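You operate a simulated robot arm through the tools that you are given. There is no shell and no other tool. Be economical: measure what you need, move in short steps, check, and stop when the job is done.

The job below is to be done with a simulated robot arm. You get a single attempt, and the scene is never put back.

JOB
Open the mill four flap, put the gold pin on top of the carton on the pin bench, then shut the flap. Then put two of the resin bottles from the shelf of the dispatch table on the counter between the white mills. Then open the spares drawer, take the marker pen from the dispatch table and leave it in the tray of the spares drawer, then shut the drawer. The order counts. Set down upright: resin bottle.
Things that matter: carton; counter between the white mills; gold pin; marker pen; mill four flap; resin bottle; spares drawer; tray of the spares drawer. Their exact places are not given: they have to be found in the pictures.

Only the result counts: the job must be done as asked and must still hold three seconds after the hand-in. Knocking over, shifting, dropping, spilling or breaking anything else fails it.

ROBOT AND FRAMES
A 7-joint arm with a fingered hand on a trunk, on a base that drives. Base frame: it is fixed to the floor where the robot stands at the start and does not move with it; the origin is under the middle of the robot, x ahead of it, y to its left, z up; the surface under the hand at the start is at about z = 0.78. Units: m, degrees, N and s.
Its first joint turns from -149.0 to 149.0 degrees. Places, roughly: counter between the white mills (33x25 cm) [2.14, -1.7, 0.78]; gold pin (2x2x4 cm) [0.8, 0.1, 1]; marker pen [-0.5, -4.75, 0.75]; mill four flap [0.8, 0, 1.1]; resin bottle [-0.5, -4.75, 0.5]; spares drawer [0.2, -4.4, 0.3]; tray of the spares drawer [0.2, -4.5, 0.3]. Payload 3.5 kg.
The TCP is the grasp point between the finger pads, 0.03 m short of the fingertips. In the tool frame z runs along the fingers and y along their closing line. Largest opening 0.104 m; the body of the gripper starts 0.035 m behind the TCP. The gripper is a hand of 4 fingers: y runs from the thumb to the fingers, the wrist lies at [-0.015, -0.11, -0.186] in the tool frame, and closing takes about 1.5 s.
Orientation is that of the tool frame in the base frame, as [roll, pitch, yaw] about the fixed x, y, z axes, in that order (R = Rz(yaw) Ry(pitch) Rx(roll)). With the fingers straight down and the wrist toward the robot, the tool's x, y and z point along [0, 1, 0], [1, 0, 0] and [0, 0, -1] of the base frame.

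CONTROLS
- The arm moves only by the tool nudge_tool. Its argument "motion" is a list of rows, each a list of 7 numbers: the finger opening in mm, from 0 to 104, then the shift along the tool's x, y, z in mm, then the turn, a rotation vector about the tool's x, y, z in degrees. In form: [[fingers, dx, dy, dz, ax, ay, az], ...]. A call has 1 to 10 rows; each row shifts and turns the commanded pose from where the row before left it, along the tool's axes as they then stand. Each row takes 0.2 s and may step no farther than 0.05 m and 8.6 degrees from the row before; otherwise, or with a gripper value out of range, the whole call is refused. Where a pose cannot be reached the arm comes as near as it can. A force on the tool above 40 N (or 10 N above the force at the start of the call, whichever is more), or a blocked arm, ends the call early, and 0.2 s more pass. Each finger travels about 0.045 m/s and halts on what it meets, pressing with about 24 N; the grip force reading is that of the motor and also rises with nothing between the fingers. The clock runs only during rows and for 0.2 s after the last one: add rows that do not move to give the fingers time. The reply holds the time, the measured pose of the TCP, the force on the tool along the base axes, the opening and the grip force, in the units named above and with some noise, with the torque about the TCP (base axes, N m) and any sound that the robot's microphone picked up.
- Cameras (640 x 400 px; columns grow to the right, rows downward): "scene" is now at [0.0355, 0.2073, 1.5975]; the picture's right is [0.45, -0.89, 0.00], its down [-0.47, -0.24, -0.85] and it looks along [0.76, 0.38, -0.53] (base axes); focal length 253 px, centre (320, 200). "wrist" rides on the gripper at [0.061, -0.092, -0.13] in the tool frame; the picture's right is [-0.81, 0.28, -0.52], its down [-0.53, -0.71, 0.46] and it looks along [-0.24, 0.64, 0.72] (tool axes); focal length 275 px, centre (320, 200).
- snapshot(camera): a new picture of that camera. It takes no simulated time.
- slide_trunk(by): slides the trunk up (or, below 0, down) by that many m; the arm and the scene camera ride with it, the base frame stays. It gives what a move gives, with no picture.
- steer(legs): drives the robot by 1 to 6 legs, each [ahead, left, turn to the left] in m, m and degrees, along the robot's own axes; the way and the turn of a leg run together, so that a leg with both is an arc; at most 1.5 m and 180 degrees a leg. The arm and the cameras ride along, it lands a little off, and it stops where it bumps. It gives what a move gives.
- hand_shape(shape): the hand has 4 fingers and takes this shape, open, in about a second: jaw (thumb against the fingers, like two jaws); tri (thumb and two fingers); tip (a fingertip pinch); poke (one finger out to press); point (the index stretched); flat (the hand flat); cup (the hand cupped); fist (a fist). The gripper value then closes the fingers along that shape, each until it touches; the sizes above hold for jaw. It gives what a move gives, with no picture.
- aim_head(pan, tilt): turns the head with the scene camera to pan (to the left, within 155 degrees either way) and tilt (down, from -29 to 69), counted from straight ahead of the robot. It gives what a move gives.
- measure_at(camera, pixels): for up to 12 pixels [column, row] of the newest picture of that camera ("zoom" is the newest enlarged one), the place [x, y, z] in the base frame of the surface seen there, good to about 0.002 m. It takes no simulated time.
- zoom(camera, box): a new picture of the part [left, top, right, bottom] of that camera's present view, enlarged. It takes no simulated time.
- finish_job(): hands the job in; it is judged then, once.

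Keep the steps short. Do not move on a guess: measure, check each grasp and each placing, and mend mistakes. In all there are 124 turns and 114 pictures (those below and enlarged ones count). Leave the gripper open and the arm clear of the work at the hand-in unless told otherwise, and finish with a single line.

The tools are called as a command line: name --pt "numbers of a row" for each row, then --argument value for the rest, lists and objects as JSON in quotes. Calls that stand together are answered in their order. nudge_tool: Moves the arm, as the interface text tells. Its arguments: {"type":"object","properties":{"motion":{"type":"array"}},"required":["motion"]} The other tools are called the same way: slide_trunk (by) slides the trunk up or down; hand_shape (shape) gives the hand a shape; steer (legs) drives the base; aim_head (pan, tilt) turns the head that bears the scene camera; snapshot (camera) takes a picture; measure_at (camera, pixels) gives the place of the surface under pixels of a picture; zoom (camera, box) takes an enlarged picture of a part of a camera's view; finish_job () hands the job in.

At the start:

```text
clock: 0.0
ee_pos: [0.5799, 0.3002, 1.4481]
ee_rot: [179.9, -0.1, 89.9]
force: [0.4, 0.7, -0.7]
moment: [0.03, 0.0, 0.01]
grip_width: 0.1034
grip_force: 0.0
shape: jaw
trunk travel left (down, up): [-0.625, 0.085]
robot x, y, heading: [-0.0013, -0.0014, -0.1]
head pan, tilt: [26.9, 31.8]
```

scene: 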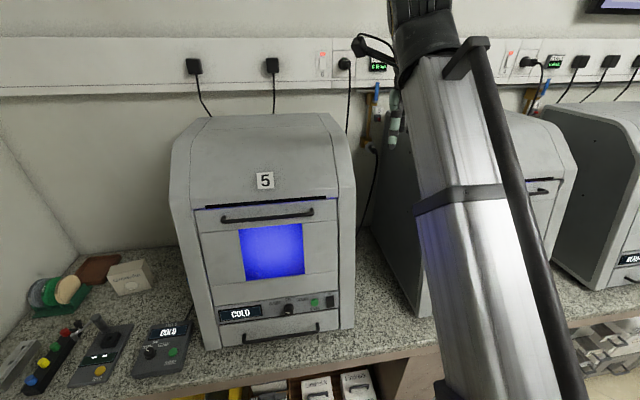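
wrist: 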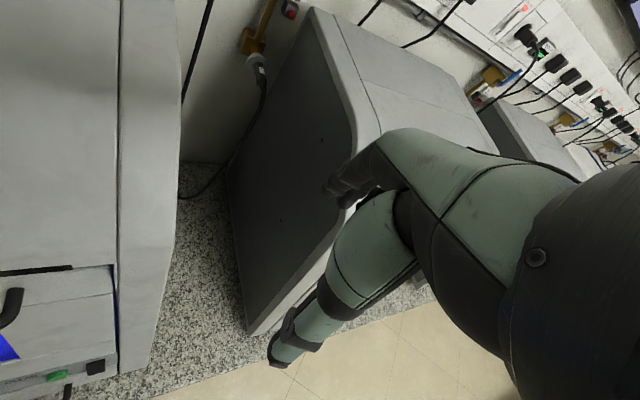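

I see mill 5 at left, and the arm hides the next mill. I look around with the head.

aim_head --pan -10 --tilt 32

snapshot --camera "scene"

```text
clock: 1.0
ee_pos: [0.5802, 0.3002, 1.448]
ee_rot: [-179.9, 0.1, 90.1]
force: [-0.2, -0.2, 0.6]
moment: [-0.02, -0.02, -0.04]
grip_width: 0.1036
grip_force: 0.1
shape: jaw
trunk travel left (down, up): [-0.625, 0.085]
robot x, y, heading: [0.001, -0.0012, 0.1]
head pan, tilt: [-10.0, 32.0]
```

```text
111 pictures are left
```

scene: 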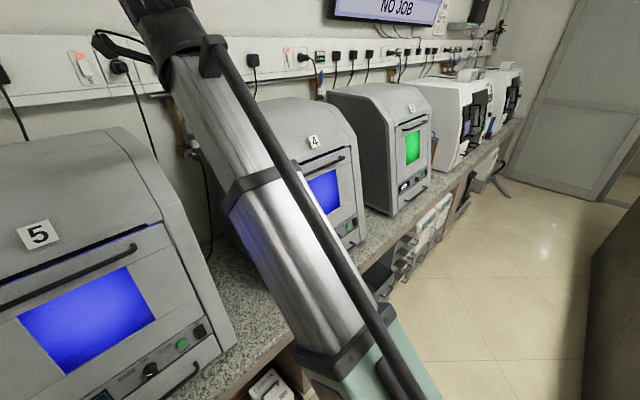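

Mill 4 is at around (330,190). I measure several points on it and neighbours.

measure_at --camera "scene" --pixels '[[313, 141], [336, 188], [348, 228], [325, 165], [411, 108], [473, 120], [440, 150], [500, 105], [100, 300], [38, 235], [430, 330], [600, 300]]'

zoom --camera "scene" --box '[220, 70, 540, 270]'

aim_head --pan -70 --tilt 25

snapshot --camera "scene"

```text
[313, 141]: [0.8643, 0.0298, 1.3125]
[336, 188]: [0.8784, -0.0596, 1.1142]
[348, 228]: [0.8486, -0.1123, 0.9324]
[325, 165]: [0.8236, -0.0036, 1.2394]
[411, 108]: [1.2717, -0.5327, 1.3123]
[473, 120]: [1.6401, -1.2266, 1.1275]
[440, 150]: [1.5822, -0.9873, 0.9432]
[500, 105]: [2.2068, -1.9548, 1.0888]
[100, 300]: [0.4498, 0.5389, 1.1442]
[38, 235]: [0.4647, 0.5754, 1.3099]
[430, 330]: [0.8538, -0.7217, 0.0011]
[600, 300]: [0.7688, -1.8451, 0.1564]
```

```text
2.00 times, centred on (380, 170) of scene
```

zoom: 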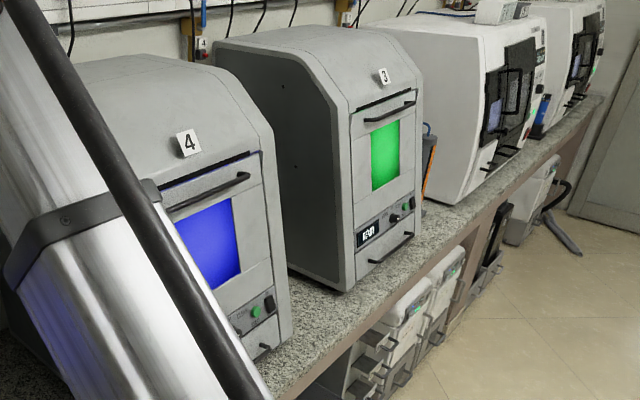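

```text
clock: 2.3
ee_pos: [0.5793, 0.3015, 1.4481]
ee_rot: [179.9, 0.0, 90.0]
force: [0.0, 0.8, -0.5]
moment: [0.03, -0.01, -0.02]
grip_width: 0.1038
grip_force: 0.1
shape: jaw
trunk travel left (down, up): [-0.625, 0.085]
robot x, y, heading: [0.0012, 0.0002, 0.0]
head pan, tilt: [-70.0, 25.0]
```

```text
109 pictures are left
```

scene: 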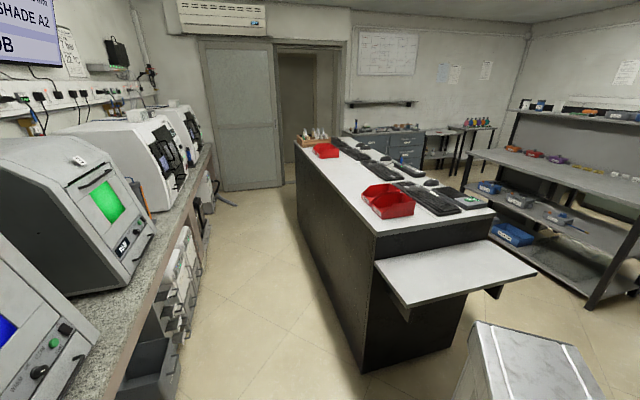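

zoom --camera "scene" --box '[290, 70, 530, 220]'

aim_head --pan -130 --tilt 25

snapshot --camera "scene"

aim_head --pan 60 --tilt 30

snapshot --camera "scene"

aim_head --pan 130 --tilt 30

snapshot --camera "scene"

```text
2.67 times, centred on (410, 145) of scene
```

zoom: 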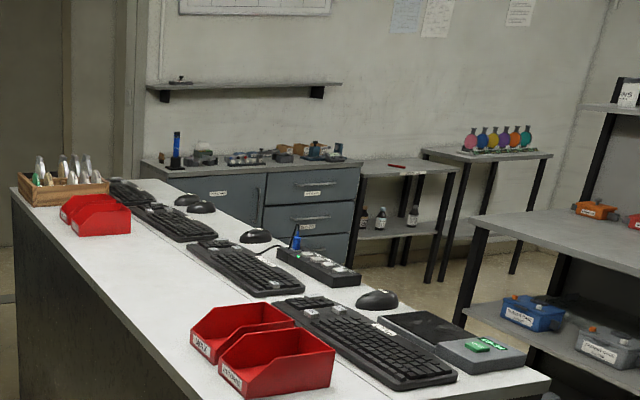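

```text
clock: 3.6
ee_pos: [0.5808, 0.3007, 1.448]
ee_rot: [-180.0, 0.1, 90.0]
force: [0.8, 0.1, -0.6]
moment: [-0.02, 0.01, 0.03]
grip_width: 0.1036
grip_force: 0.1
shape: jaw
trunk travel left (down, up): [-0.625, 0.085]
robot x, y, heading: [0.0022, -0.0002, -0.0]
head pan, tilt: [-130.0, 25.0]
```

```text
107 pictures are left
```

scene: 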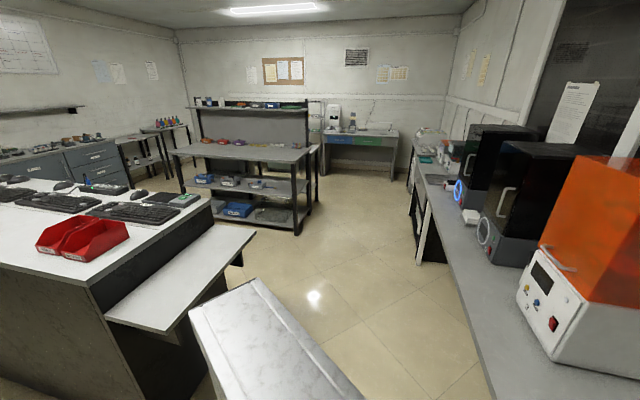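

```text
clock: 6.4
ee_pos: [0.5794, 0.3014, 1.449]
ee_rot: [-180.0, 0.0, 90.0]
force: [-0.5, 0.6, -0.4]
moment: [-0.01, -0.02, -0.01]
grip_width: 0.1037
grip_force: 0.1
shape: jaw
trunk travel left (down, up): [-0.625, 0.085]
robot x, y, heading: [-0.002, -0.0014, 0.0]
head pan, tilt: [60.0, 30.0]
```

```text
106 pictures are left
```

scene: 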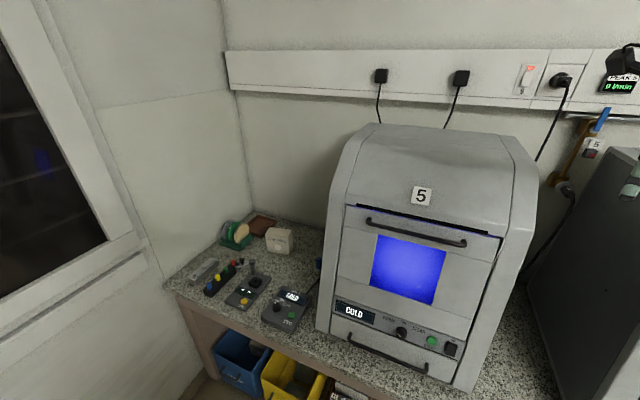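

```text
clock: 7.8
ee_pos: [0.5796, 0.3011, 1.4496]
ee_rot: [180.0, 0.1, 90.0]
force: [-0.1, 0.3, 0.1]
moment: [-0.03, 0.01, -0.01]
grip_width: 0.1038
grip_force: 0.1
shape: jaw
trunk travel left (down, up): [-0.625, 0.085]
robot x, y, heading: [0.0001, -0.001, 0.2]
head pan, tilt: [130.0, 30.0]
```

```text
105 pictures are left
```

scene: 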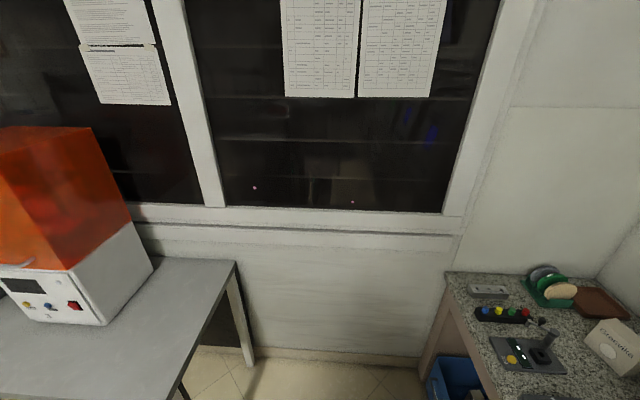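

Looking for the pin bench: I zoom on candidates.

zoom --camera "scene" --box '[440, 260, 640, 385]'

aim_head --pan -135 --tilt 15

zoom --camera "scene" --box '[260, 60, 420, 160]'

zoom --camera "scene" --box '[380, 50, 540, 150]'

```text
3.20 times, centred on (540, 322) of scene
```

zoom: 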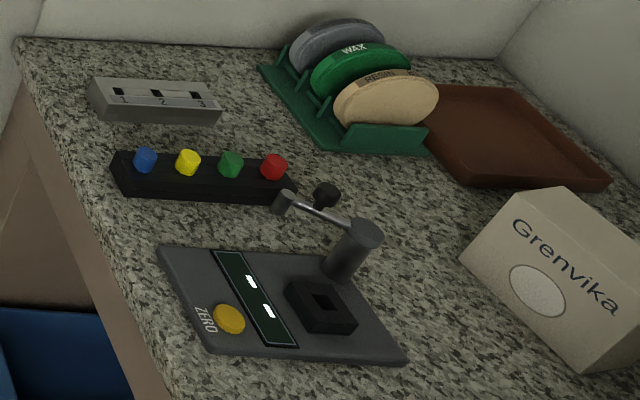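

```text
clock: 11.5
ee_pos: [0.5798, 0.3007, 1.4485]
ee_rot: [-180.0, 0.0, 90.0]
force: [0.6, 0.3, -0.3]
moment: [0.0, 0.0, -0.01]
grip_width: 0.1037
grip_force: 0.0
shape: jaw
trunk travel left (down, up): [-0.625, 0.085]
robot x, y, heading: [0.0028, 0.0011, 0.1]
head pan, tilt: [-135.0, 15.0]
```

```text
4.00 times, centred on (340, 110) of scene
```

zoom: 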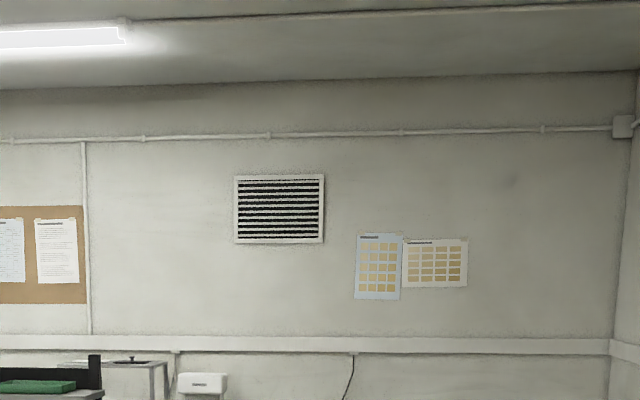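

```text
4.00 times, centred on (460, 100) of scene
```

zoom: 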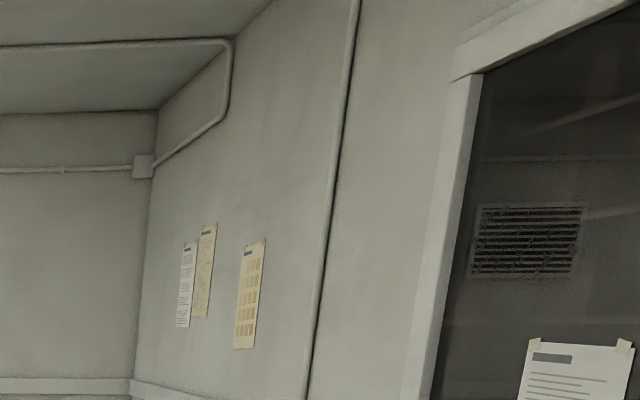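

The bench left of mill 5, with the Grenvika carton, pin sockets and gauge, looks like the pin bench. Now I turn the base to face the mill row (normal about 36° left) while keeping in place, and look at mill 4.

steer --legs '[[-0.1, 0, 0], [0, 0, 36]]'

aim_head --pan -30 --tilt 30

snapshot --camera "scene"

```text
clock: 14.3
ee_pos: [0.2035, 0.5784, 1.4492]
ee_rot: [-179.9, 0.0, 125.0]
force: [-0.3, 0.0, -0.4]
moment: [0.0, 0.0, 0.0]
grip_width: 0.1035
grip_force: 0.1
shape: jaw
trunk travel left (down, up): [-0.625, 0.085]
robot x, y, heading: [-0.0976, 0.0021, 35.1]
head pan, tilt: [-135.0, 15.0]
```

```text
clock: 16.2
ee_pos: [0.2027, 0.5789, 1.4493]
ee_rot: [180.0, 0.0, 125.1]
force: [0.0, 0.1, -0.1]
moment: [0.0, 0.0, -0.01]
grip_width: 0.1037
grip_force: 0.0
shape: jaw
trunk travel left (down, up): [-0.625, 0.085]
robot x, y, heading: [-0.0983, 0.002, 35.0]
head pan, tilt: [-30.0, 30.0]
```

```text
101 pictures are left
```

scene: 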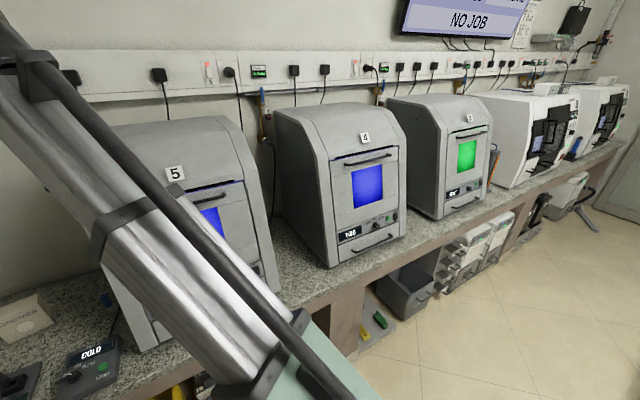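

zoom --camera "scene" --box '[280, 110, 440, 270]'

measure_at --camera "scene" --pixels '[[338, 165], [362, 162], [388, 155], [335, 156], [395, 149], [352, 172], [354, 207], [384, 196], [350, 234], [385, 217], [400, 236], [330, 265]]'

```text
2.50 times, centred on (360, 190) of scene
```

zoom: 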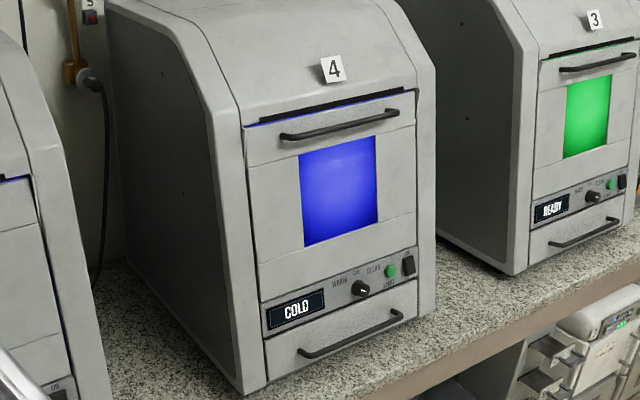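

```text
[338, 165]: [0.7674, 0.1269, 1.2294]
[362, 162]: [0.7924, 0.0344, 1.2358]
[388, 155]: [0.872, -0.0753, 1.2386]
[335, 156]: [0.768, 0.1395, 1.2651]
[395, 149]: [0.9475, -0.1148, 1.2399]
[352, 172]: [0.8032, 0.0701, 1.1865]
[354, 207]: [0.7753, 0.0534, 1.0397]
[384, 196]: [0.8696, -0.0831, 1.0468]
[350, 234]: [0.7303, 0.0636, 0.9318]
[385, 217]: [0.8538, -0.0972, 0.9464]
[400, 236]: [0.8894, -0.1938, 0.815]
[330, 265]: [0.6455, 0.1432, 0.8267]
```

Mill 4's flap has a bar handle at z≈1.236 with a dark gap above; row normal heading ≈35°. I back up and move right to centre on it, then look again.

steer --legs '[[-0.08, -0.45, 0]]'

aim_head --pan 0 --tilt 25

snapshot --camera "scene"

```text
clock: 19.0
ee_pos: [0.4056, 0.1454, 1.4489]
ee_rot: [-180.0, 0.0, 124.2]
force: [-0.2, 0.2, -0.6]
moment: [0.0, -0.02, 0.01]
grip_width: 0.1036
grip_force: 0.0
shape: jaw
trunk travel left (down, up): [-0.625, 0.085]
robot x, y, heading: [0.0977, -0.4282, 33.9]
head pan, tilt: [-30.0, 30.0]
```

```text
clock: 19.9
ee_pos: [0.4069, 0.1467, 1.4479]
ee_rot: [180.0, 0.0, 124.2]
force: [-0.2, -0.2, -0.3]
moment: [0.0, 0.01, 0.0]
grip_width: 0.1039
grip_force: 0.1
shape: jaw
trunk travel left (down, up): [-0.625, 0.085]
robot x, y, heading: [0.094, -0.4284, 33.8]
head pan, tilt: [0.0, 25.0]
```

```text
99 pictures are left
```

scene: 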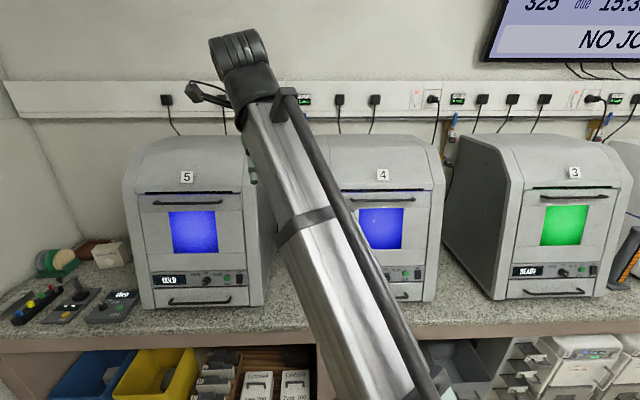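

measure_at --camera "scene" --pixels '[[357, 200], [365, 200], [380, 200], [395, 199], [405, 198], [380, 206], [420, 205], [420, 250], [380, 193], [420, 196], [412, 296], [415, 330]]'

zoom --camera "scene" --box '[340, 160, 460, 310]'

```text
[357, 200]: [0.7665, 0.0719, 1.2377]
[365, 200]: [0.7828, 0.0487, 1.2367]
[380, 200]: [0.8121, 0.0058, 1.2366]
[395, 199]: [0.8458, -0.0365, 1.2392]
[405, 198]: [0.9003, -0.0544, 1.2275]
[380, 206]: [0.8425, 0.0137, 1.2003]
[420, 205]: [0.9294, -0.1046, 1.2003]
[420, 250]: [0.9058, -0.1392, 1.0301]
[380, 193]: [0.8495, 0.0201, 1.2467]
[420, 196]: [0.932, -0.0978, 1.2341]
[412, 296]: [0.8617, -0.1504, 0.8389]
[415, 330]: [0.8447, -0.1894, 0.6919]
```

```text
2.67 times, centred on (400, 235) of scene
```

zoom: 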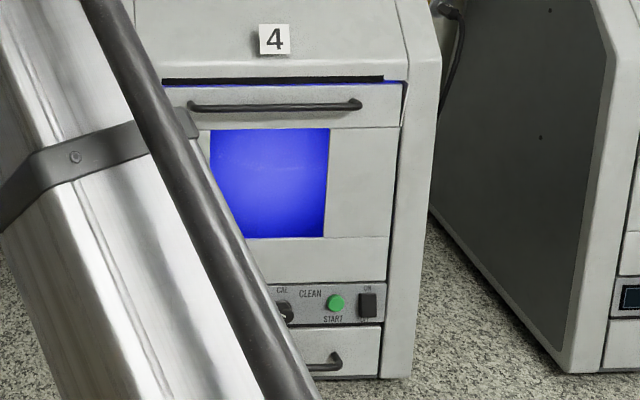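

Bar centre is about (0.818,-0.003,1.237), panel leaning ~13°, bar ~33 mm off the panel. I turn the hand to point into the mill (13° downward) while moving right, still well away.

nudge_tool --pt "104 -4 0 0 0 0 -2" --pt "104 -40 0 0 -8.57 0 0" --pt "104 -40 0 0 -8.57 0 0" --pt "104 -40 0 0 -8.57 0 0" --pt "104 -40 0 0 -8.57 0 0" --pt "104 -40 0 0 -8.57 0 0" --pt "104 -40 0 0 -8.57 0 0" --pt "104 -40 0 0 -8.57 0 0" --pt "104 -40 0 0 -8.57 0 0" --pt "104 -40 0 0 -8.57 0 0"

```text
clock: 22.1
ee_pos: [0.6213, -0.1493, 1.4463]
ee_rot: [102.8, 0.0, 125.8]
force: [0.7, 0.1, 0.1]
moment: [-0.06, 0.01, 0.0]
grip_width: 0.1036
grip_force: 0.1
shape: jaw
trunk travel left (down, up): [-0.625, 0.085]
robot x, y, heading: [0.0944, -0.4303, 34.0]
head pan, tilt: [0.0, 25.0]
```

nudge_tool --pt "60 0 -30 37.6 0 0 0" --pt "60 0 -30 37.6 0 0 0" --pt "60 0 -30 37.6 0 0 0" --pt "60 0 -30 37.6 0 0 0" --pt "60 0 -30 37.6 0 0 0"

snapshot --camera "wrist"

snapshot --camera "scene"

```text
clock: 23.3
ee_pos: [0.7438, -0.0627, 1.2594]
ee_rot: [102.8, 0.0, 126.0]
force: [0.3, 0.3, 0.5]
moment: [0.02, 0.02, -0.02]
grip_width: 0.0603
grip_force: 0.0
shape: jaw
trunk travel left (down, up): [-0.625, 0.085]
robot x, y, heading: [0.0926, -0.4271, 34.2]
head pan, tilt: [0.0, 25.0]
```

```text
97 pictures are left
```

wrist: 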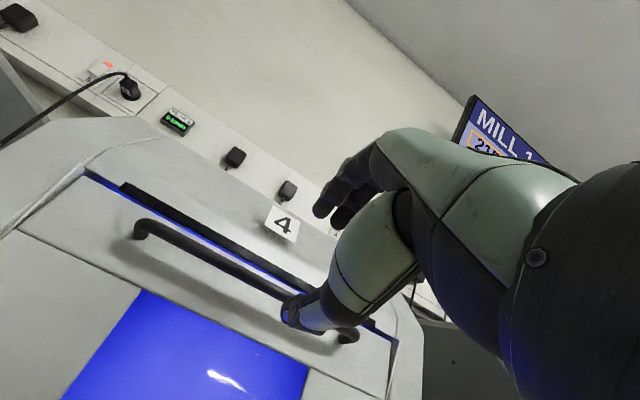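

```text
96 pictures are left
```

scene: 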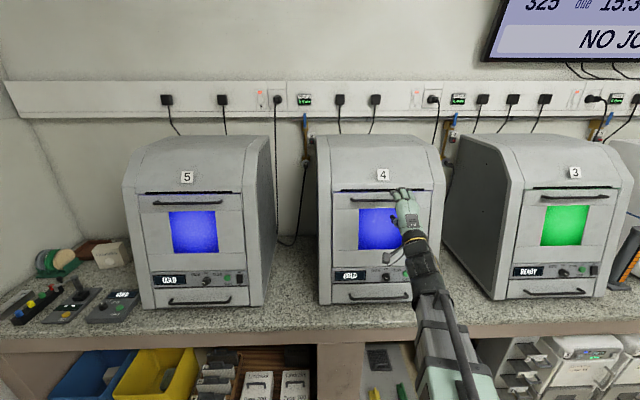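

The hand faces the bar but ~25 mm right of its centre. I shift left and advance 88 mm, then close.

nudge_tool --pt "60 25 0 0 0 0 0" --pt "60 0 0 30 0 0 0" --pt "60 0 0 30 0 0 0" --pt "60 0 0 28 0 0 0"

snapshot --camera "wrist"

```text
clock: 24.3
ee_pos: [0.8, 0.0104, 1.2405]
ee_rot: [102.9, 0.0, 126.0]
force: [0.4, -0.7, 0.3]
moment: [0.01, -0.03, 0.0]
grip_width: 0.0605
grip_force: 0.0
shape: jaw
trunk travel left (down, up): [-0.625, 0.085]
robot x, y, heading: [0.0919, -0.4277, 34.1]
head pan, tilt: [0.0, 25.0]
```

```text
95 pictures are left
```

wrist: 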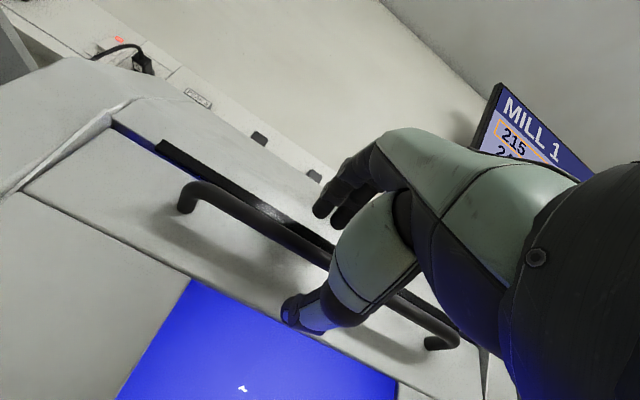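

The bar now lies between thumb (below) and fingers (above). I close the hand.

nudge_tool --pt "0 0 0 0 0 0 0" --pt "0 0 0 0 0 0 0" --pt "0 0 0 0 0 0 0" --pt "0 0 0 0 0 0 0" --pt "0 0 0 0 0 0 0" --pt "0 0 0 0 0 0 0"

snapshot --camera "wrist"

```text
clock: 25.7
ee_pos: [0.7997, 0.0102, 1.2403]
ee_rot: [102.9, 0.0, 126.1]
force: [4.2, 3.2, 0.8]
moment: [-0.04, -0.12, 0.0]
grip_width: 0.0026
grip_force: 23.8
shape: jaw
trunk travel left (down, up): [-0.625, 0.085]
robot x, y, heading: [0.098, -0.4291, 34.1]
head pan, tilt: [0.0, 25.0]
```

```text
94 pictures are left
```

wrist: 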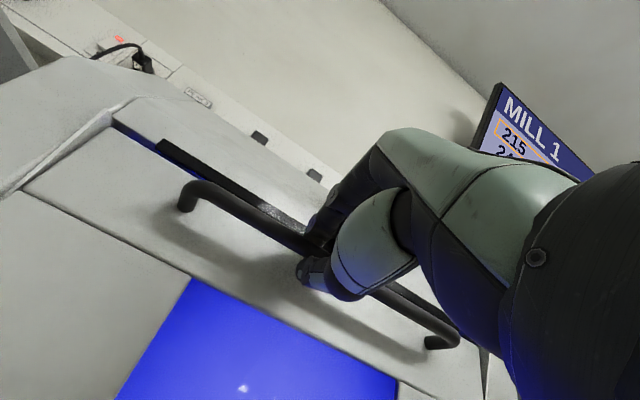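

nudge_tool --pt "0 0 0 -8 0 0 0" --pt "0 0 0 -8 0 0 0" --pt "0 0 0 -8 0 0 0"

snapshot --camera "wrist"

```text
clock: 26.5
ee_pos: [0.7803, -0.0037, 1.2439]
ee_rot: [103.2, 0.0, 126.0]
force: [3.0, 2.5, -15.0]
moment: [-0.15, 0.13, -0.03]
grip_width: 0.0034
grip_force: 24.1
shape: jaw
trunk travel left (down, up): [-0.625, 0.085]
robot x, y, heading: [0.0946, -0.432, 34.2]
head pan, tilt: [0.0, 25.0]
```

```text
93 pictures are left
```

wrist: 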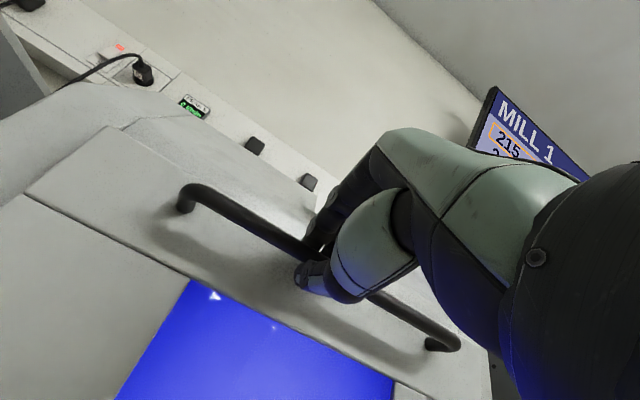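

The flap swings out about a bottom hinge. I take the scene picture to locate the hinge line and angle.

zoom --camera "scene" --box '[310, 160, 470, 310]'

measure_at --camera "scene" --pixels '[[328, 200], [328, 230], [328, 250], [328, 260], [328, 265], [328, 270], [328, 275], [328, 285]]'

```text
2.67 times, centred on (390, 235) of scene
```

zoom: 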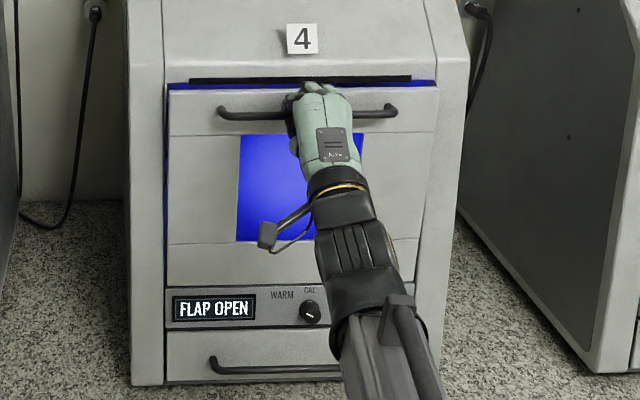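

```text
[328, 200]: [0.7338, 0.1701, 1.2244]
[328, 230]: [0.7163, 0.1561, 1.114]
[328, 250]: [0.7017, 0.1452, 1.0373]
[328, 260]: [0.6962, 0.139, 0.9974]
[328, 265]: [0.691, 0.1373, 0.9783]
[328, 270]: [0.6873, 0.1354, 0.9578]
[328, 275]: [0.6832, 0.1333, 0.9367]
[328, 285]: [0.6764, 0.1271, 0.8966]
```

The display reads FLAP OPEN; hinge at about z 0.968. I loosen the grip to a cage and follow the arc for four rows, tilting the hand half as much.

nudge_tool --pt "12 0 0 0 0 0 0" --pt "12 0 -11 -36 -4 0 0" --pt "12 0 -13.6 -35 -4 0 0" --pt "12 0 -15.8 -34 -4 0 0" --pt "12 0 -18.5 -33 -4 0 0"

snapshot --camera "scene"

```text
clock: 27.7
ee_pos: [0.6766, -0.1177, 1.2136]
ee_rot: [87.2, 0.6, 126.9]
force: [-0.8, -0.4, -0.6]
moment: [-0.02, 0.02, 0.0]
grip_width: 0.0118
grip_force: 0.0
shape: jaw
out of reach, approached as far as the arm can: row 3, 4, 5
trunk travel left (down, up): [-0.625, 0.085]
robot x, y, heading: [0.0939, -0.4258, 33.6]
head pan, tilt: [0.0, 25.0]
```

```text
91 pictures are left
```

scene: 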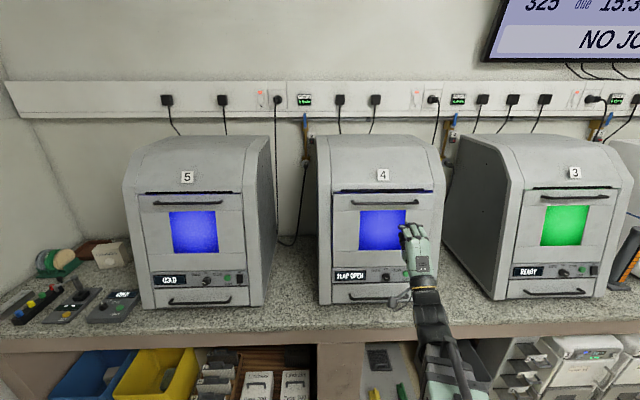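

The bar slipped out of the loosened cage, and the arm ran out of near reach. The flap stays ajar. I back the base 0.12 m, straighten its heading, and look.

steer --legs '[[-0.13, 0, 2.4]]'

snapshot --camera "scene"

```text
clock: 28.7
ee_pos: [0.6293, -0.1194, 1.2123]
ee_rot: [87.1, 0.6, 129.0]
force: [-0.6, -0.5, -0.1]
moment: [-0.02, 0.02, 0.03]
grip_width: 0.0118
grip_force: 0.0
shape: jaw
trunk travel left (down, up): [-0.625, 0.085]
robot x, y, heading: [0.0569, -0.4466, 36.4]
head pan, tilt: [0.0, 25.0]
stopped in leg 1: the robot was blocked; the commanded pose is now the measured one
```

```text
90 pictures are left
```

scene: 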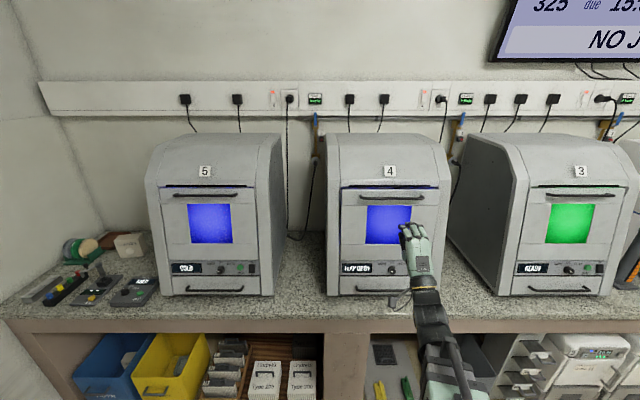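

Something behind blocked the base. I look back.

aim_head --pan -150 --tilt 50

snapshot --camera "scene"

```text
clock: 31.1
ee_pos: [0.6295, -0.1192, 1.2133]
ee_rot: [87.1, 0.6, 128.8]
force: [1.0, -0.4, 0.2]
moment: [-0.02, 0.06, -0.03]
grip_width: 0.0119
grip_force: 0.1
shape: jaw
trunk travel left (down, up): [-0.625, 0.085]
robot x, y, heading: [0.0582, -0.4483, 36.1]
head pan, tilt: [-150.0, 50.0]
```

```text
89 pictures are left
```

scene: 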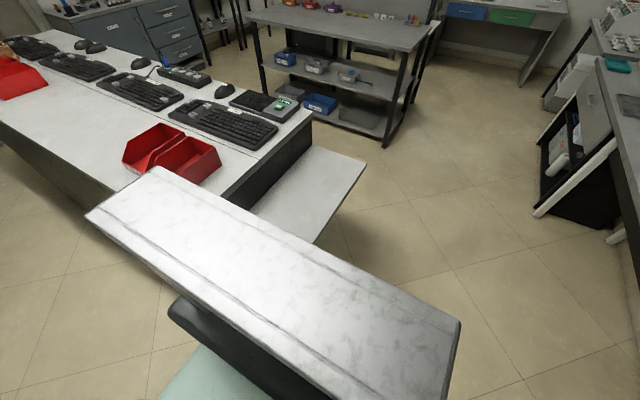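

measure_at --camera "scene" --pixels '[[160, 172], [455, 322], [90, 215], [300, 390], [260, 220], [360, 160], [60, 200], [230, 185], [310, 240], [200, 340]]'

```text
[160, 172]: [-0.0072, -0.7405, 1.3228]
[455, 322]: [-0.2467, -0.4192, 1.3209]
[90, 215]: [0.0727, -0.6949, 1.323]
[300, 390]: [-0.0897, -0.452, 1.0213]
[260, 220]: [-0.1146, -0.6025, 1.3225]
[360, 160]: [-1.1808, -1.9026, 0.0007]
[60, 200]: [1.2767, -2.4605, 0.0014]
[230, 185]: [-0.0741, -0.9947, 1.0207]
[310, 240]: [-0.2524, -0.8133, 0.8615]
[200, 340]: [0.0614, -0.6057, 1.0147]
```

That plate is part of the robot; the island behind right limits backing. I shift left 0.2 m and back slightly.

steer --legs '[[0, 0.2, 0], [-0.05, 0, 0]]'

aim_head --pan -15 --tilt 28

snapshot --camera "scene"

```text
clock: 33.2
ee_pos: [0.4687, 0.012, 1.2133]
ee_rot: [87.1, 0.6, 128.8]
force: [0.0, -1.2, 0.1]
moment: [0.0, 0.05, 0.02]
grip_width: 0.012
grip_force: 0.1
shape: jaw
trunk travel left (down, up): [-0.625, 0.085]
robot x, y, heading: [-0.0999, -0.3174, 36.1]
head pan, tilt: [-150.0, 50.0]
```

```text
clock: 35.4
ee_pos: [0.4712, 0.0123, 1.2134]
ee_rot: [87.1, 0.6, 128.7]
force: [0.6, 0.7, 0.8]
moment: [-0.01, -0.02, -0.01]
grip_width: 0.012
grip_force: 0.0
shape: jaw
trunk travel left (down, up): [-0.625, 0.085]
robot x, y, heading: [-0.0999, -0.3188, 36.7]
head pan, tilt: [-15.0, 28.0]
```

```text
88 pictures are left
```

scene: 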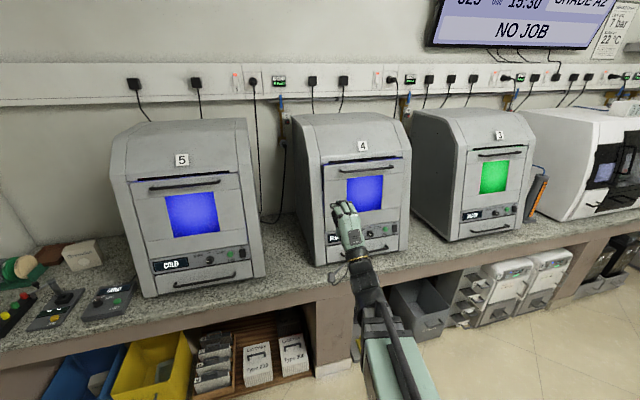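

measure_at --camera "scene" --pixels '[[338, 178], [345, 177], [360, 175], [375, 172], [385, 171], [332, 169], [396, 162]]'

zoom --camera "scene" --box '[290, 130, 430, 270]'

```text
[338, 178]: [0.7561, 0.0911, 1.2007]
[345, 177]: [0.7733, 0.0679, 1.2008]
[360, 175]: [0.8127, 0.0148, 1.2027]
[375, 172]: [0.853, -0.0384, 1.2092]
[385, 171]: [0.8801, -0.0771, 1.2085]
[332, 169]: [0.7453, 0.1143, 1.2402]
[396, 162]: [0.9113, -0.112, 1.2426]
```

```text
2.86 times, centred on (360, 200) of scene
```

zoom: 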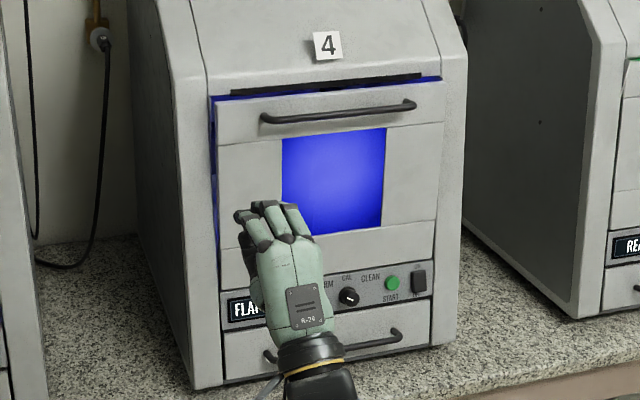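

measure_at --camera "zoom" --pixels '[[275, 118], [300, 115], [338, 112], [370, 109], [400, 106], [230, 98], [330, 92], [435, 85]]'

```text
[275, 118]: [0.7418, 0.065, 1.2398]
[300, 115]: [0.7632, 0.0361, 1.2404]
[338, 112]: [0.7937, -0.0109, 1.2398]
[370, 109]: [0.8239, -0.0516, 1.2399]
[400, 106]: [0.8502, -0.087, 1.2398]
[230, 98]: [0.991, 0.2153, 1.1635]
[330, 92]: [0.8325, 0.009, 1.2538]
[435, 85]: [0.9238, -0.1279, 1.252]
```

Bar now at about (0.794,-0.011,1.238). I line up again with the open hand about 50 mm short.

nudge_tool --pt "60 -20 0 0 0 -2.5 0" --pt "60 -20 0 0 8 0 0" --pt "60 -42 0 0 0 0 0" --pt "60 -42 0 0 0 0 0" --pt "60 -42 0 0 0 0 0" --pt "60 -42 0 0 0 0 0" --pt "60 0 11.4 46.5 0 0 0" --pt "60 0 11.4 46.5 0 0 0" --pt "60 0 11.4 46.5 0 0 0" --pt "60 0 11.4 46.5 0 0 0"

snapshot --camera "wrist"

```text
clock: 37.6
ee_pos: [0.7481, -0.0425, 1.2419]
ee_rot: [95.1, 0.5, 126.4]
force: [0.5, -0.1, 0.5]
moment: [-0.02, 0.0, -0.03]
grip_width: 0.0596
grip_force: 0.0
shape: jaw
trunk travel left (down, up): [-0.625, 0.085]
robot x, y, heading: [-0.1005, -0.315, 36.0]
head pan, tilt: [-15.0, 28.0]
```

```text
86 pictures are left
```

wrist: 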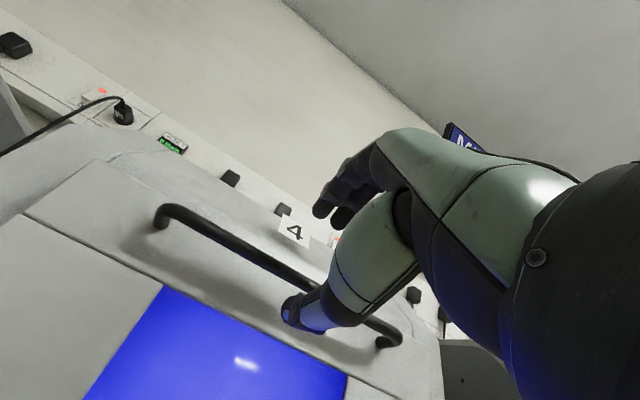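

nudge_tool --pt "60 0 0 26 0 0 0" --pt "60 0 0 26 0 0 0" --pt "0 0 0 0 0 0 0" --pt "0 0 0 0 0 0 0" --pt "0 0 0 0 0 0 0" --pt "0 0 0 0 0 0 0" --pt "0 0 0 0 0 0 0" --pt "0 0 0 0 0 0 0" --pt "0 0 -6 -37 -4 0 0"

snapshot --camera "wrist"

```text
clock: 39.6
ee_pos: [0.7577, -0.036, 1.2338]
ee_rot: [91.2, 0.4, 126.3]
force: [-1.5, -0.4, -5.7]
moment: [-0.03, 0.03, 0.04]
grip_width: 0.0013
grip_force: 24.2
shape: jaw
trunk travel left (down, up): [-0.625, 0.085]
robot x, y, heading: [-0.099, -0.3178, 35.9]
head pan, tilt: [-15.0, 28.0]
```

```text
85 pictures are left
```

wrist: 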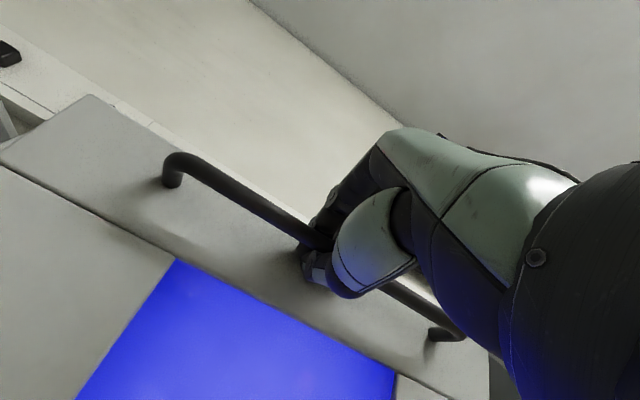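

The flap follows. I carry on along the arc, four rows.

nudge_tool --pt "0 0 -8.6 -36.8 -4 0 0" --pt "0 0 -11 -36 -4 0 0" --pt "0 0 -13.7 -35 -4 0 0" --pt "0 0 -16 -34 -4 0 0"

snapshot --camera "scene"

```text
clock: 40.6
ee_pos: [0.652, -0.1143, 1.172]
ee_rot: [75.3, 0.4, 126.4]
force: [6.1, 6.9, -19.8]
moment: [-0.07, 0.04, 0.02]
grip_width: 0.0029
grip_force: 24.3
shape: jaw
trunk travel left (down, up): [-0.625, 0.085]
robot x, y, heading: [-0.0996, -0.3195, 36.1]
head pan, tilt: [-15.0, 28.0]
```

```text
84 pictures are left
```

scene: 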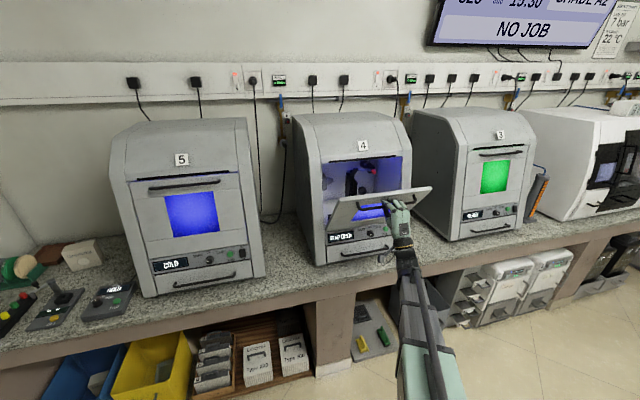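

Works well; flap about 45°. Continuing.

nudge_tool --pt "0 0 -18.3 -33 -4 0 0" --pt "0 0 -20.7 -31.5 -4 0 0" --pt "0 0 -22.7 -30 -4 0 0" --pt "0 0 -24.5 -28 -4 0 0"

zoom --camera "scene" --box '[270, 110, 470, 310]'

```text
clock: 41.5
ee_pos: [0.5968, -0.1637, 1.0753]
ee_rot: [64.4, 2.2, 127.5]
force: [18.1, 21.5, -14.5]
moment: [0.07, -0.1, -0.13]
grip_width: 0.003
grip_force: 24.0
shape: jaw
out of reach, approached as far as the arm can: row 3, 4
trunk travel left (down, up): [-0.625, 0.085]
robot x, y, heading: [-0.0991, -0.3177, 36.3]
head pan, tilt: [-15.0, 28.0]
stopped in row 4: the force on the tool passed its limit at 44 N (the readings are from after the stop); the commanded pose is now the measured one
```

```text
2.00 times, centred on (370, 210) of scene
```

zoom: 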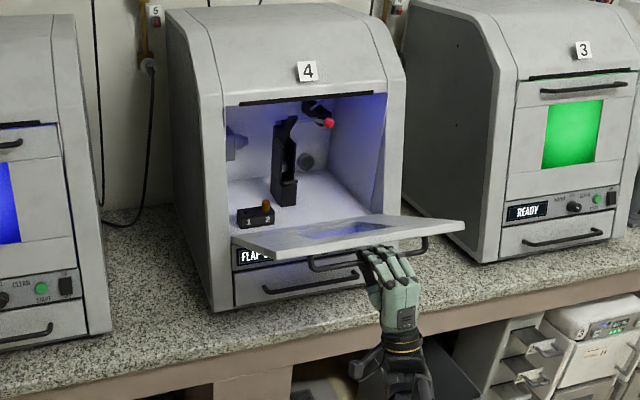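

The flap is open about 75° and the gold pin stands in a block in the chamber. I release the bar and back off.

nudge_tool --pt "40 0 0 0 0 0 0" --pt "40 0 0 0 0 0 0" --pt "40 0 0 0 0 0 0" --pt "40 0 0 0 0 0 0" --pt "40 0 -5 -25 0 0 0" --pt "40 0 -5 -25 0 0 0" --pt "40 0 -5 -25 0 0 0"

zoom --camera "scene" --box '[270, 110, 470, 310]'

```text
clock: 43.1
ee_pos: [0.5437, -0.2079, 1.0335]
ee_rot: [63.8, 2.2, 127.3]
force: [0.2, -0.3, 0.3]
moment: [-0.01, -0.02, -0.02]
grip_width: 0.0404
grip_force: 0.1
shape: jaw
trunk travel left (down, up): [-0.625, 0.085]
robot x, y, heading: [-0.0982, -0.3207, 36.1]
head pan, tilt: [-15.0, 28.0]
```

```text
2.00 times, centred on (370, 210) of scene
```

zoom: 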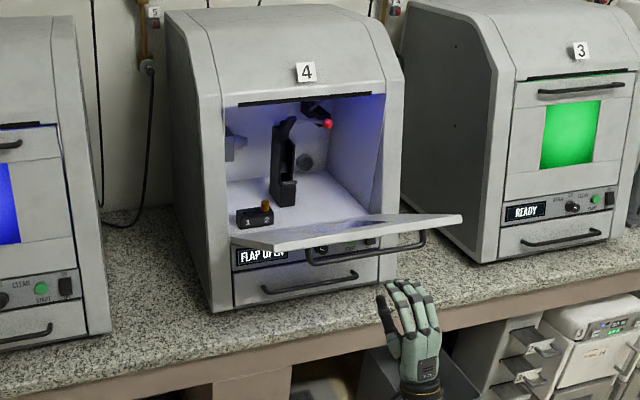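

The flap stays open. I measure the pin, block and chamber.

zoom --camera "scene" --box '[325, 150, 425, 250]'

measure_at --camera "zoom" --pixels '[[258, 186], [258, 205], [225, 235], [275, 225], [225, 218], [300, 230], [330, 195], [320, 80], [390, 80], [200, 265], [520, 230], [400, 250]]'

```text
4.00 times, centred on (375, 200) of scene
```

zoom: 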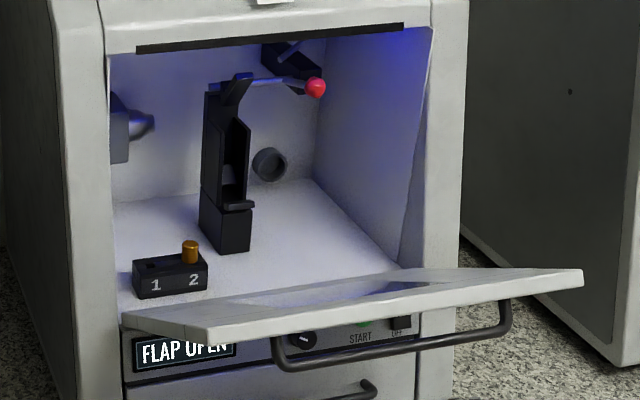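

```text
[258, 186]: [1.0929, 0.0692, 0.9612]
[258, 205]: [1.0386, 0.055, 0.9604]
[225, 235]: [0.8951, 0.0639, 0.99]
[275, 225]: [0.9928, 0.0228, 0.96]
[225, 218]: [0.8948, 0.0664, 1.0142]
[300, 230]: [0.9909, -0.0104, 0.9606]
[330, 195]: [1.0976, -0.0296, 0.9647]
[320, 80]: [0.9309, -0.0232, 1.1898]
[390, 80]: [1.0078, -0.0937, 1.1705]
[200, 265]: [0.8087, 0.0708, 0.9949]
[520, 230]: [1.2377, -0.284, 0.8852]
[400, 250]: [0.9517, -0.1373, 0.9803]
```

measure_at --camera "zoom" --pixels '[[190, 243], [190, 250], [190, 258], [184, 250], [196, 250], [150, 262], [200, 270], [135, 275], [205, 285], [170, 262], [125, 312], [580, 285]]'

```text
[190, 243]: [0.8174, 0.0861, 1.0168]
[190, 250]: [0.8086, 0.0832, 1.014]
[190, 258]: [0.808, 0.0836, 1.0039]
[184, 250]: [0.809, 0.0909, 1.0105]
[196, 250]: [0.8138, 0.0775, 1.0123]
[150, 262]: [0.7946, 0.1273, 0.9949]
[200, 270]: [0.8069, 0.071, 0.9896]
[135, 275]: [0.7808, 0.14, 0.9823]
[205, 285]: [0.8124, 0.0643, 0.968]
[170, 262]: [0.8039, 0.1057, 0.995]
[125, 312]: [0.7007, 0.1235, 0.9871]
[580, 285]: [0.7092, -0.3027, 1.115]
```

The flap is stable but not fully down. I raise the hand in front of it while turning it to point downward, so I can press the flap fully open from above.

nudge_tool --pt "0 0 27 13 8.5 0 0" --pt "0 0 28.6 9 8.5 0 0" --pt "0 0 29.6 4.7 8.5 0 0" --pt "0 0 30 0 8.5 0 0" --pt "0 0 29.7 -4.2 8.5 0 0" --pt "0 0 28.8 -8.5 8.5 0 0" --pt "0 0 27 -12.7 8.5 0 0" --pt "0 0 25 -16.6 8.5 0 0" --pt "0 0 22 -20 8.5 0 0" --pt "0 0 0 0 8.5 0 0"

snapshot --camera "scene"

```text
clock: 45.3
ee_pos: [0.5387, -0.1988, 1.3042]
ee_rot: [148.9, 2.2, 127.4]
force: [0.3, -0.2, 0.6]
moment: [0.03, 0.0, 0.02]
grip_width: 0.0
grip_force: 24.1
shape: jaw
trunk travel left (down, up): [-0.625, 0.085]
robot x, y, heading: [-0.1025, -0.3193, 36.2]
head pan, tilt: [-15.0, 28.0]
```

```text
80 pictures are left
```

scene: 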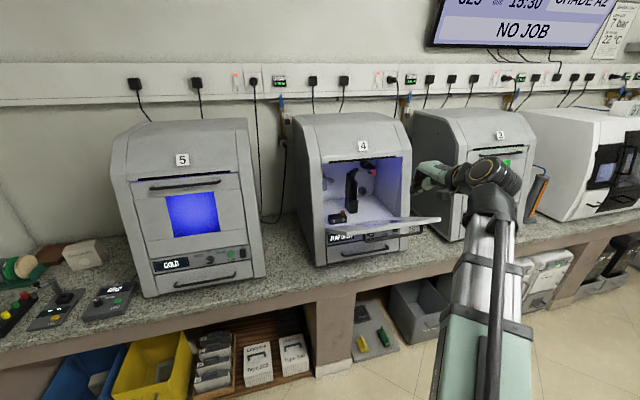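

measure_at --camera "scene" --pixels '[[436, 219], [420, 222], [400, 222], [380, 226], [360, 233], [400, 228], [348, 232], [440, 220]]'

zoom --camera "scene" --box '[310, 140, 490, 260]'

```text
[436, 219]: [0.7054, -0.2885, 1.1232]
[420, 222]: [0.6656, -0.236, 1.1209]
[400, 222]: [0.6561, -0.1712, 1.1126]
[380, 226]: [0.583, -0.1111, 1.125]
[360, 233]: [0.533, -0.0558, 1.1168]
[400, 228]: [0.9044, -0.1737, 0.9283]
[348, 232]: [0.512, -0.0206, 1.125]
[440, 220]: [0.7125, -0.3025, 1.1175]
```

```text
3.33 times, centred on (400, 200) of scene
```

zoom: 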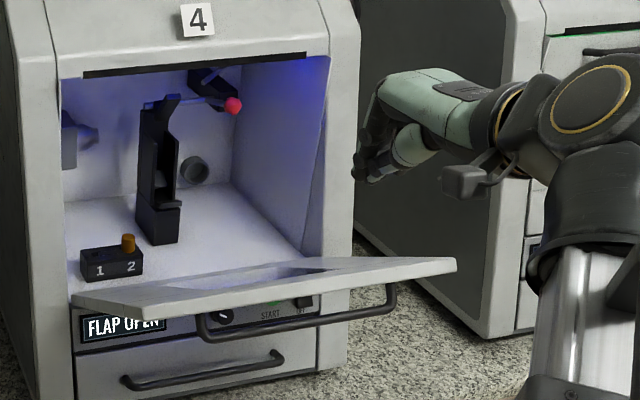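

Flap's outer edge is at z≈1.12 (about 33° above level). I move the closed fingers over it and press down.

nudge_tool --pt "0 0 42.9 25.7 0 0 0" --pt "0 0 42.9 25.7 0 0 0" --pt "0 0 -20.6 34.3 0 0 0" --pt "0 0 -20.6 34.3 0 0 0" --pt "0 0 -20.6 34.3 0 0 0" --pt "0 0 -20.6 34.3 0 0 0" --pt "0 0 -15 25 0 0 0" --pt "0 0 -15 25 0 0 0" --pt "0 0 -15 25 0 0 0" --pt "0 0 -15 25 0 0 0"

zoom --camera "scene" --box '[290, 120, 490, 280]'

```text
clock: 47.5
ee_pos: [0.6282, -0.1471, 1.0256]
ee_rot: [148.9, 2.1, 127.3]
force: [-0.7, 0.0, 0.0]
moment: [-0.04, 0.01, -0.02]
grip_width: 0.0002
grip_force: 23.9
shape: jaw
trunk travel left (down, up): [-0.625, 0.085]
robot x, y, heading: [-0.1008, -0.3137, 36.1]
head pan, tilt: [-15.0, 28.0]
```

```text
2.50 times, centred on (390, 200) of scene
```

zoom: 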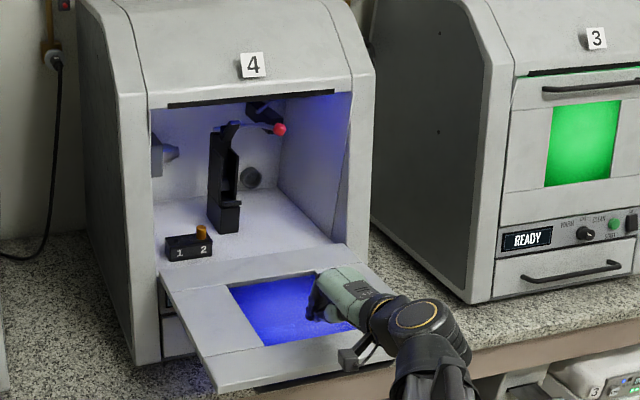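

The flap is now fully down. Next I lift slightly, tilt the hand to 15° from vertical, open to 60 mm and approach the pin, stopping ~85 mm short.

nudge_tool --pt "60 0 15.5 -25.7 8 0 0" --pt "60 0 0 0 8 0 0" --pt "60 15.6 38.6 10.4 0 0 0" --pt "60 15.6 38.6 10.4 0 0 0" --pt "60 15.6 38.6 10.4 0 0 0" --pt "60 15.6 38.6 10.4 0 0 0" --pt "60 15.6 38.6 10.4 0 0 0"

snapshot --camera "wrist"

zoom --camera "scene" --box '[290, 120, 490, 280]'

```text
clock: 49.1
ee_pos: [0.7318, 0.0379, 1.0505]
ee_rot: [164.9, 2.1, 127.3]
force: [-0.6, 0.1, 0.5]
moment: [-0.01, 0.0, 0.02]
grip_width: 0.0598
grip_force: 0.2
shape: jaw
trunk travel left (down, up): [-0.625, 0.085]
robot x, y, heading: [-0.0968, -0.3167, 36.3]
head pan, tilt: [-15.0, 28.0]
```

```text
77 pictures are left
```

wrist: 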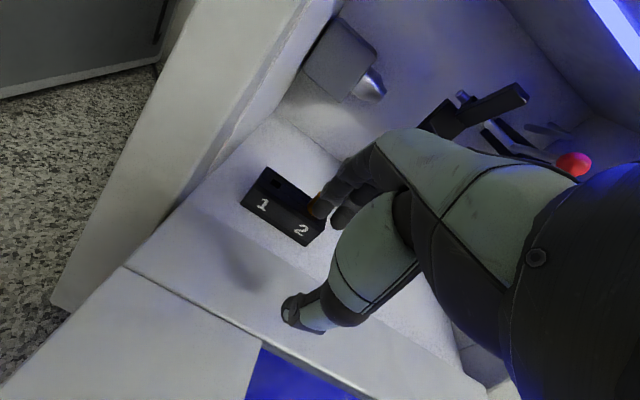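

```text
2.50 times, centred on (390, 200) of scene
```

zoom: 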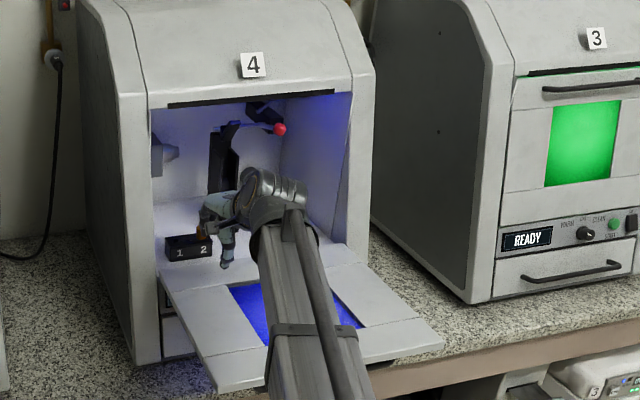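

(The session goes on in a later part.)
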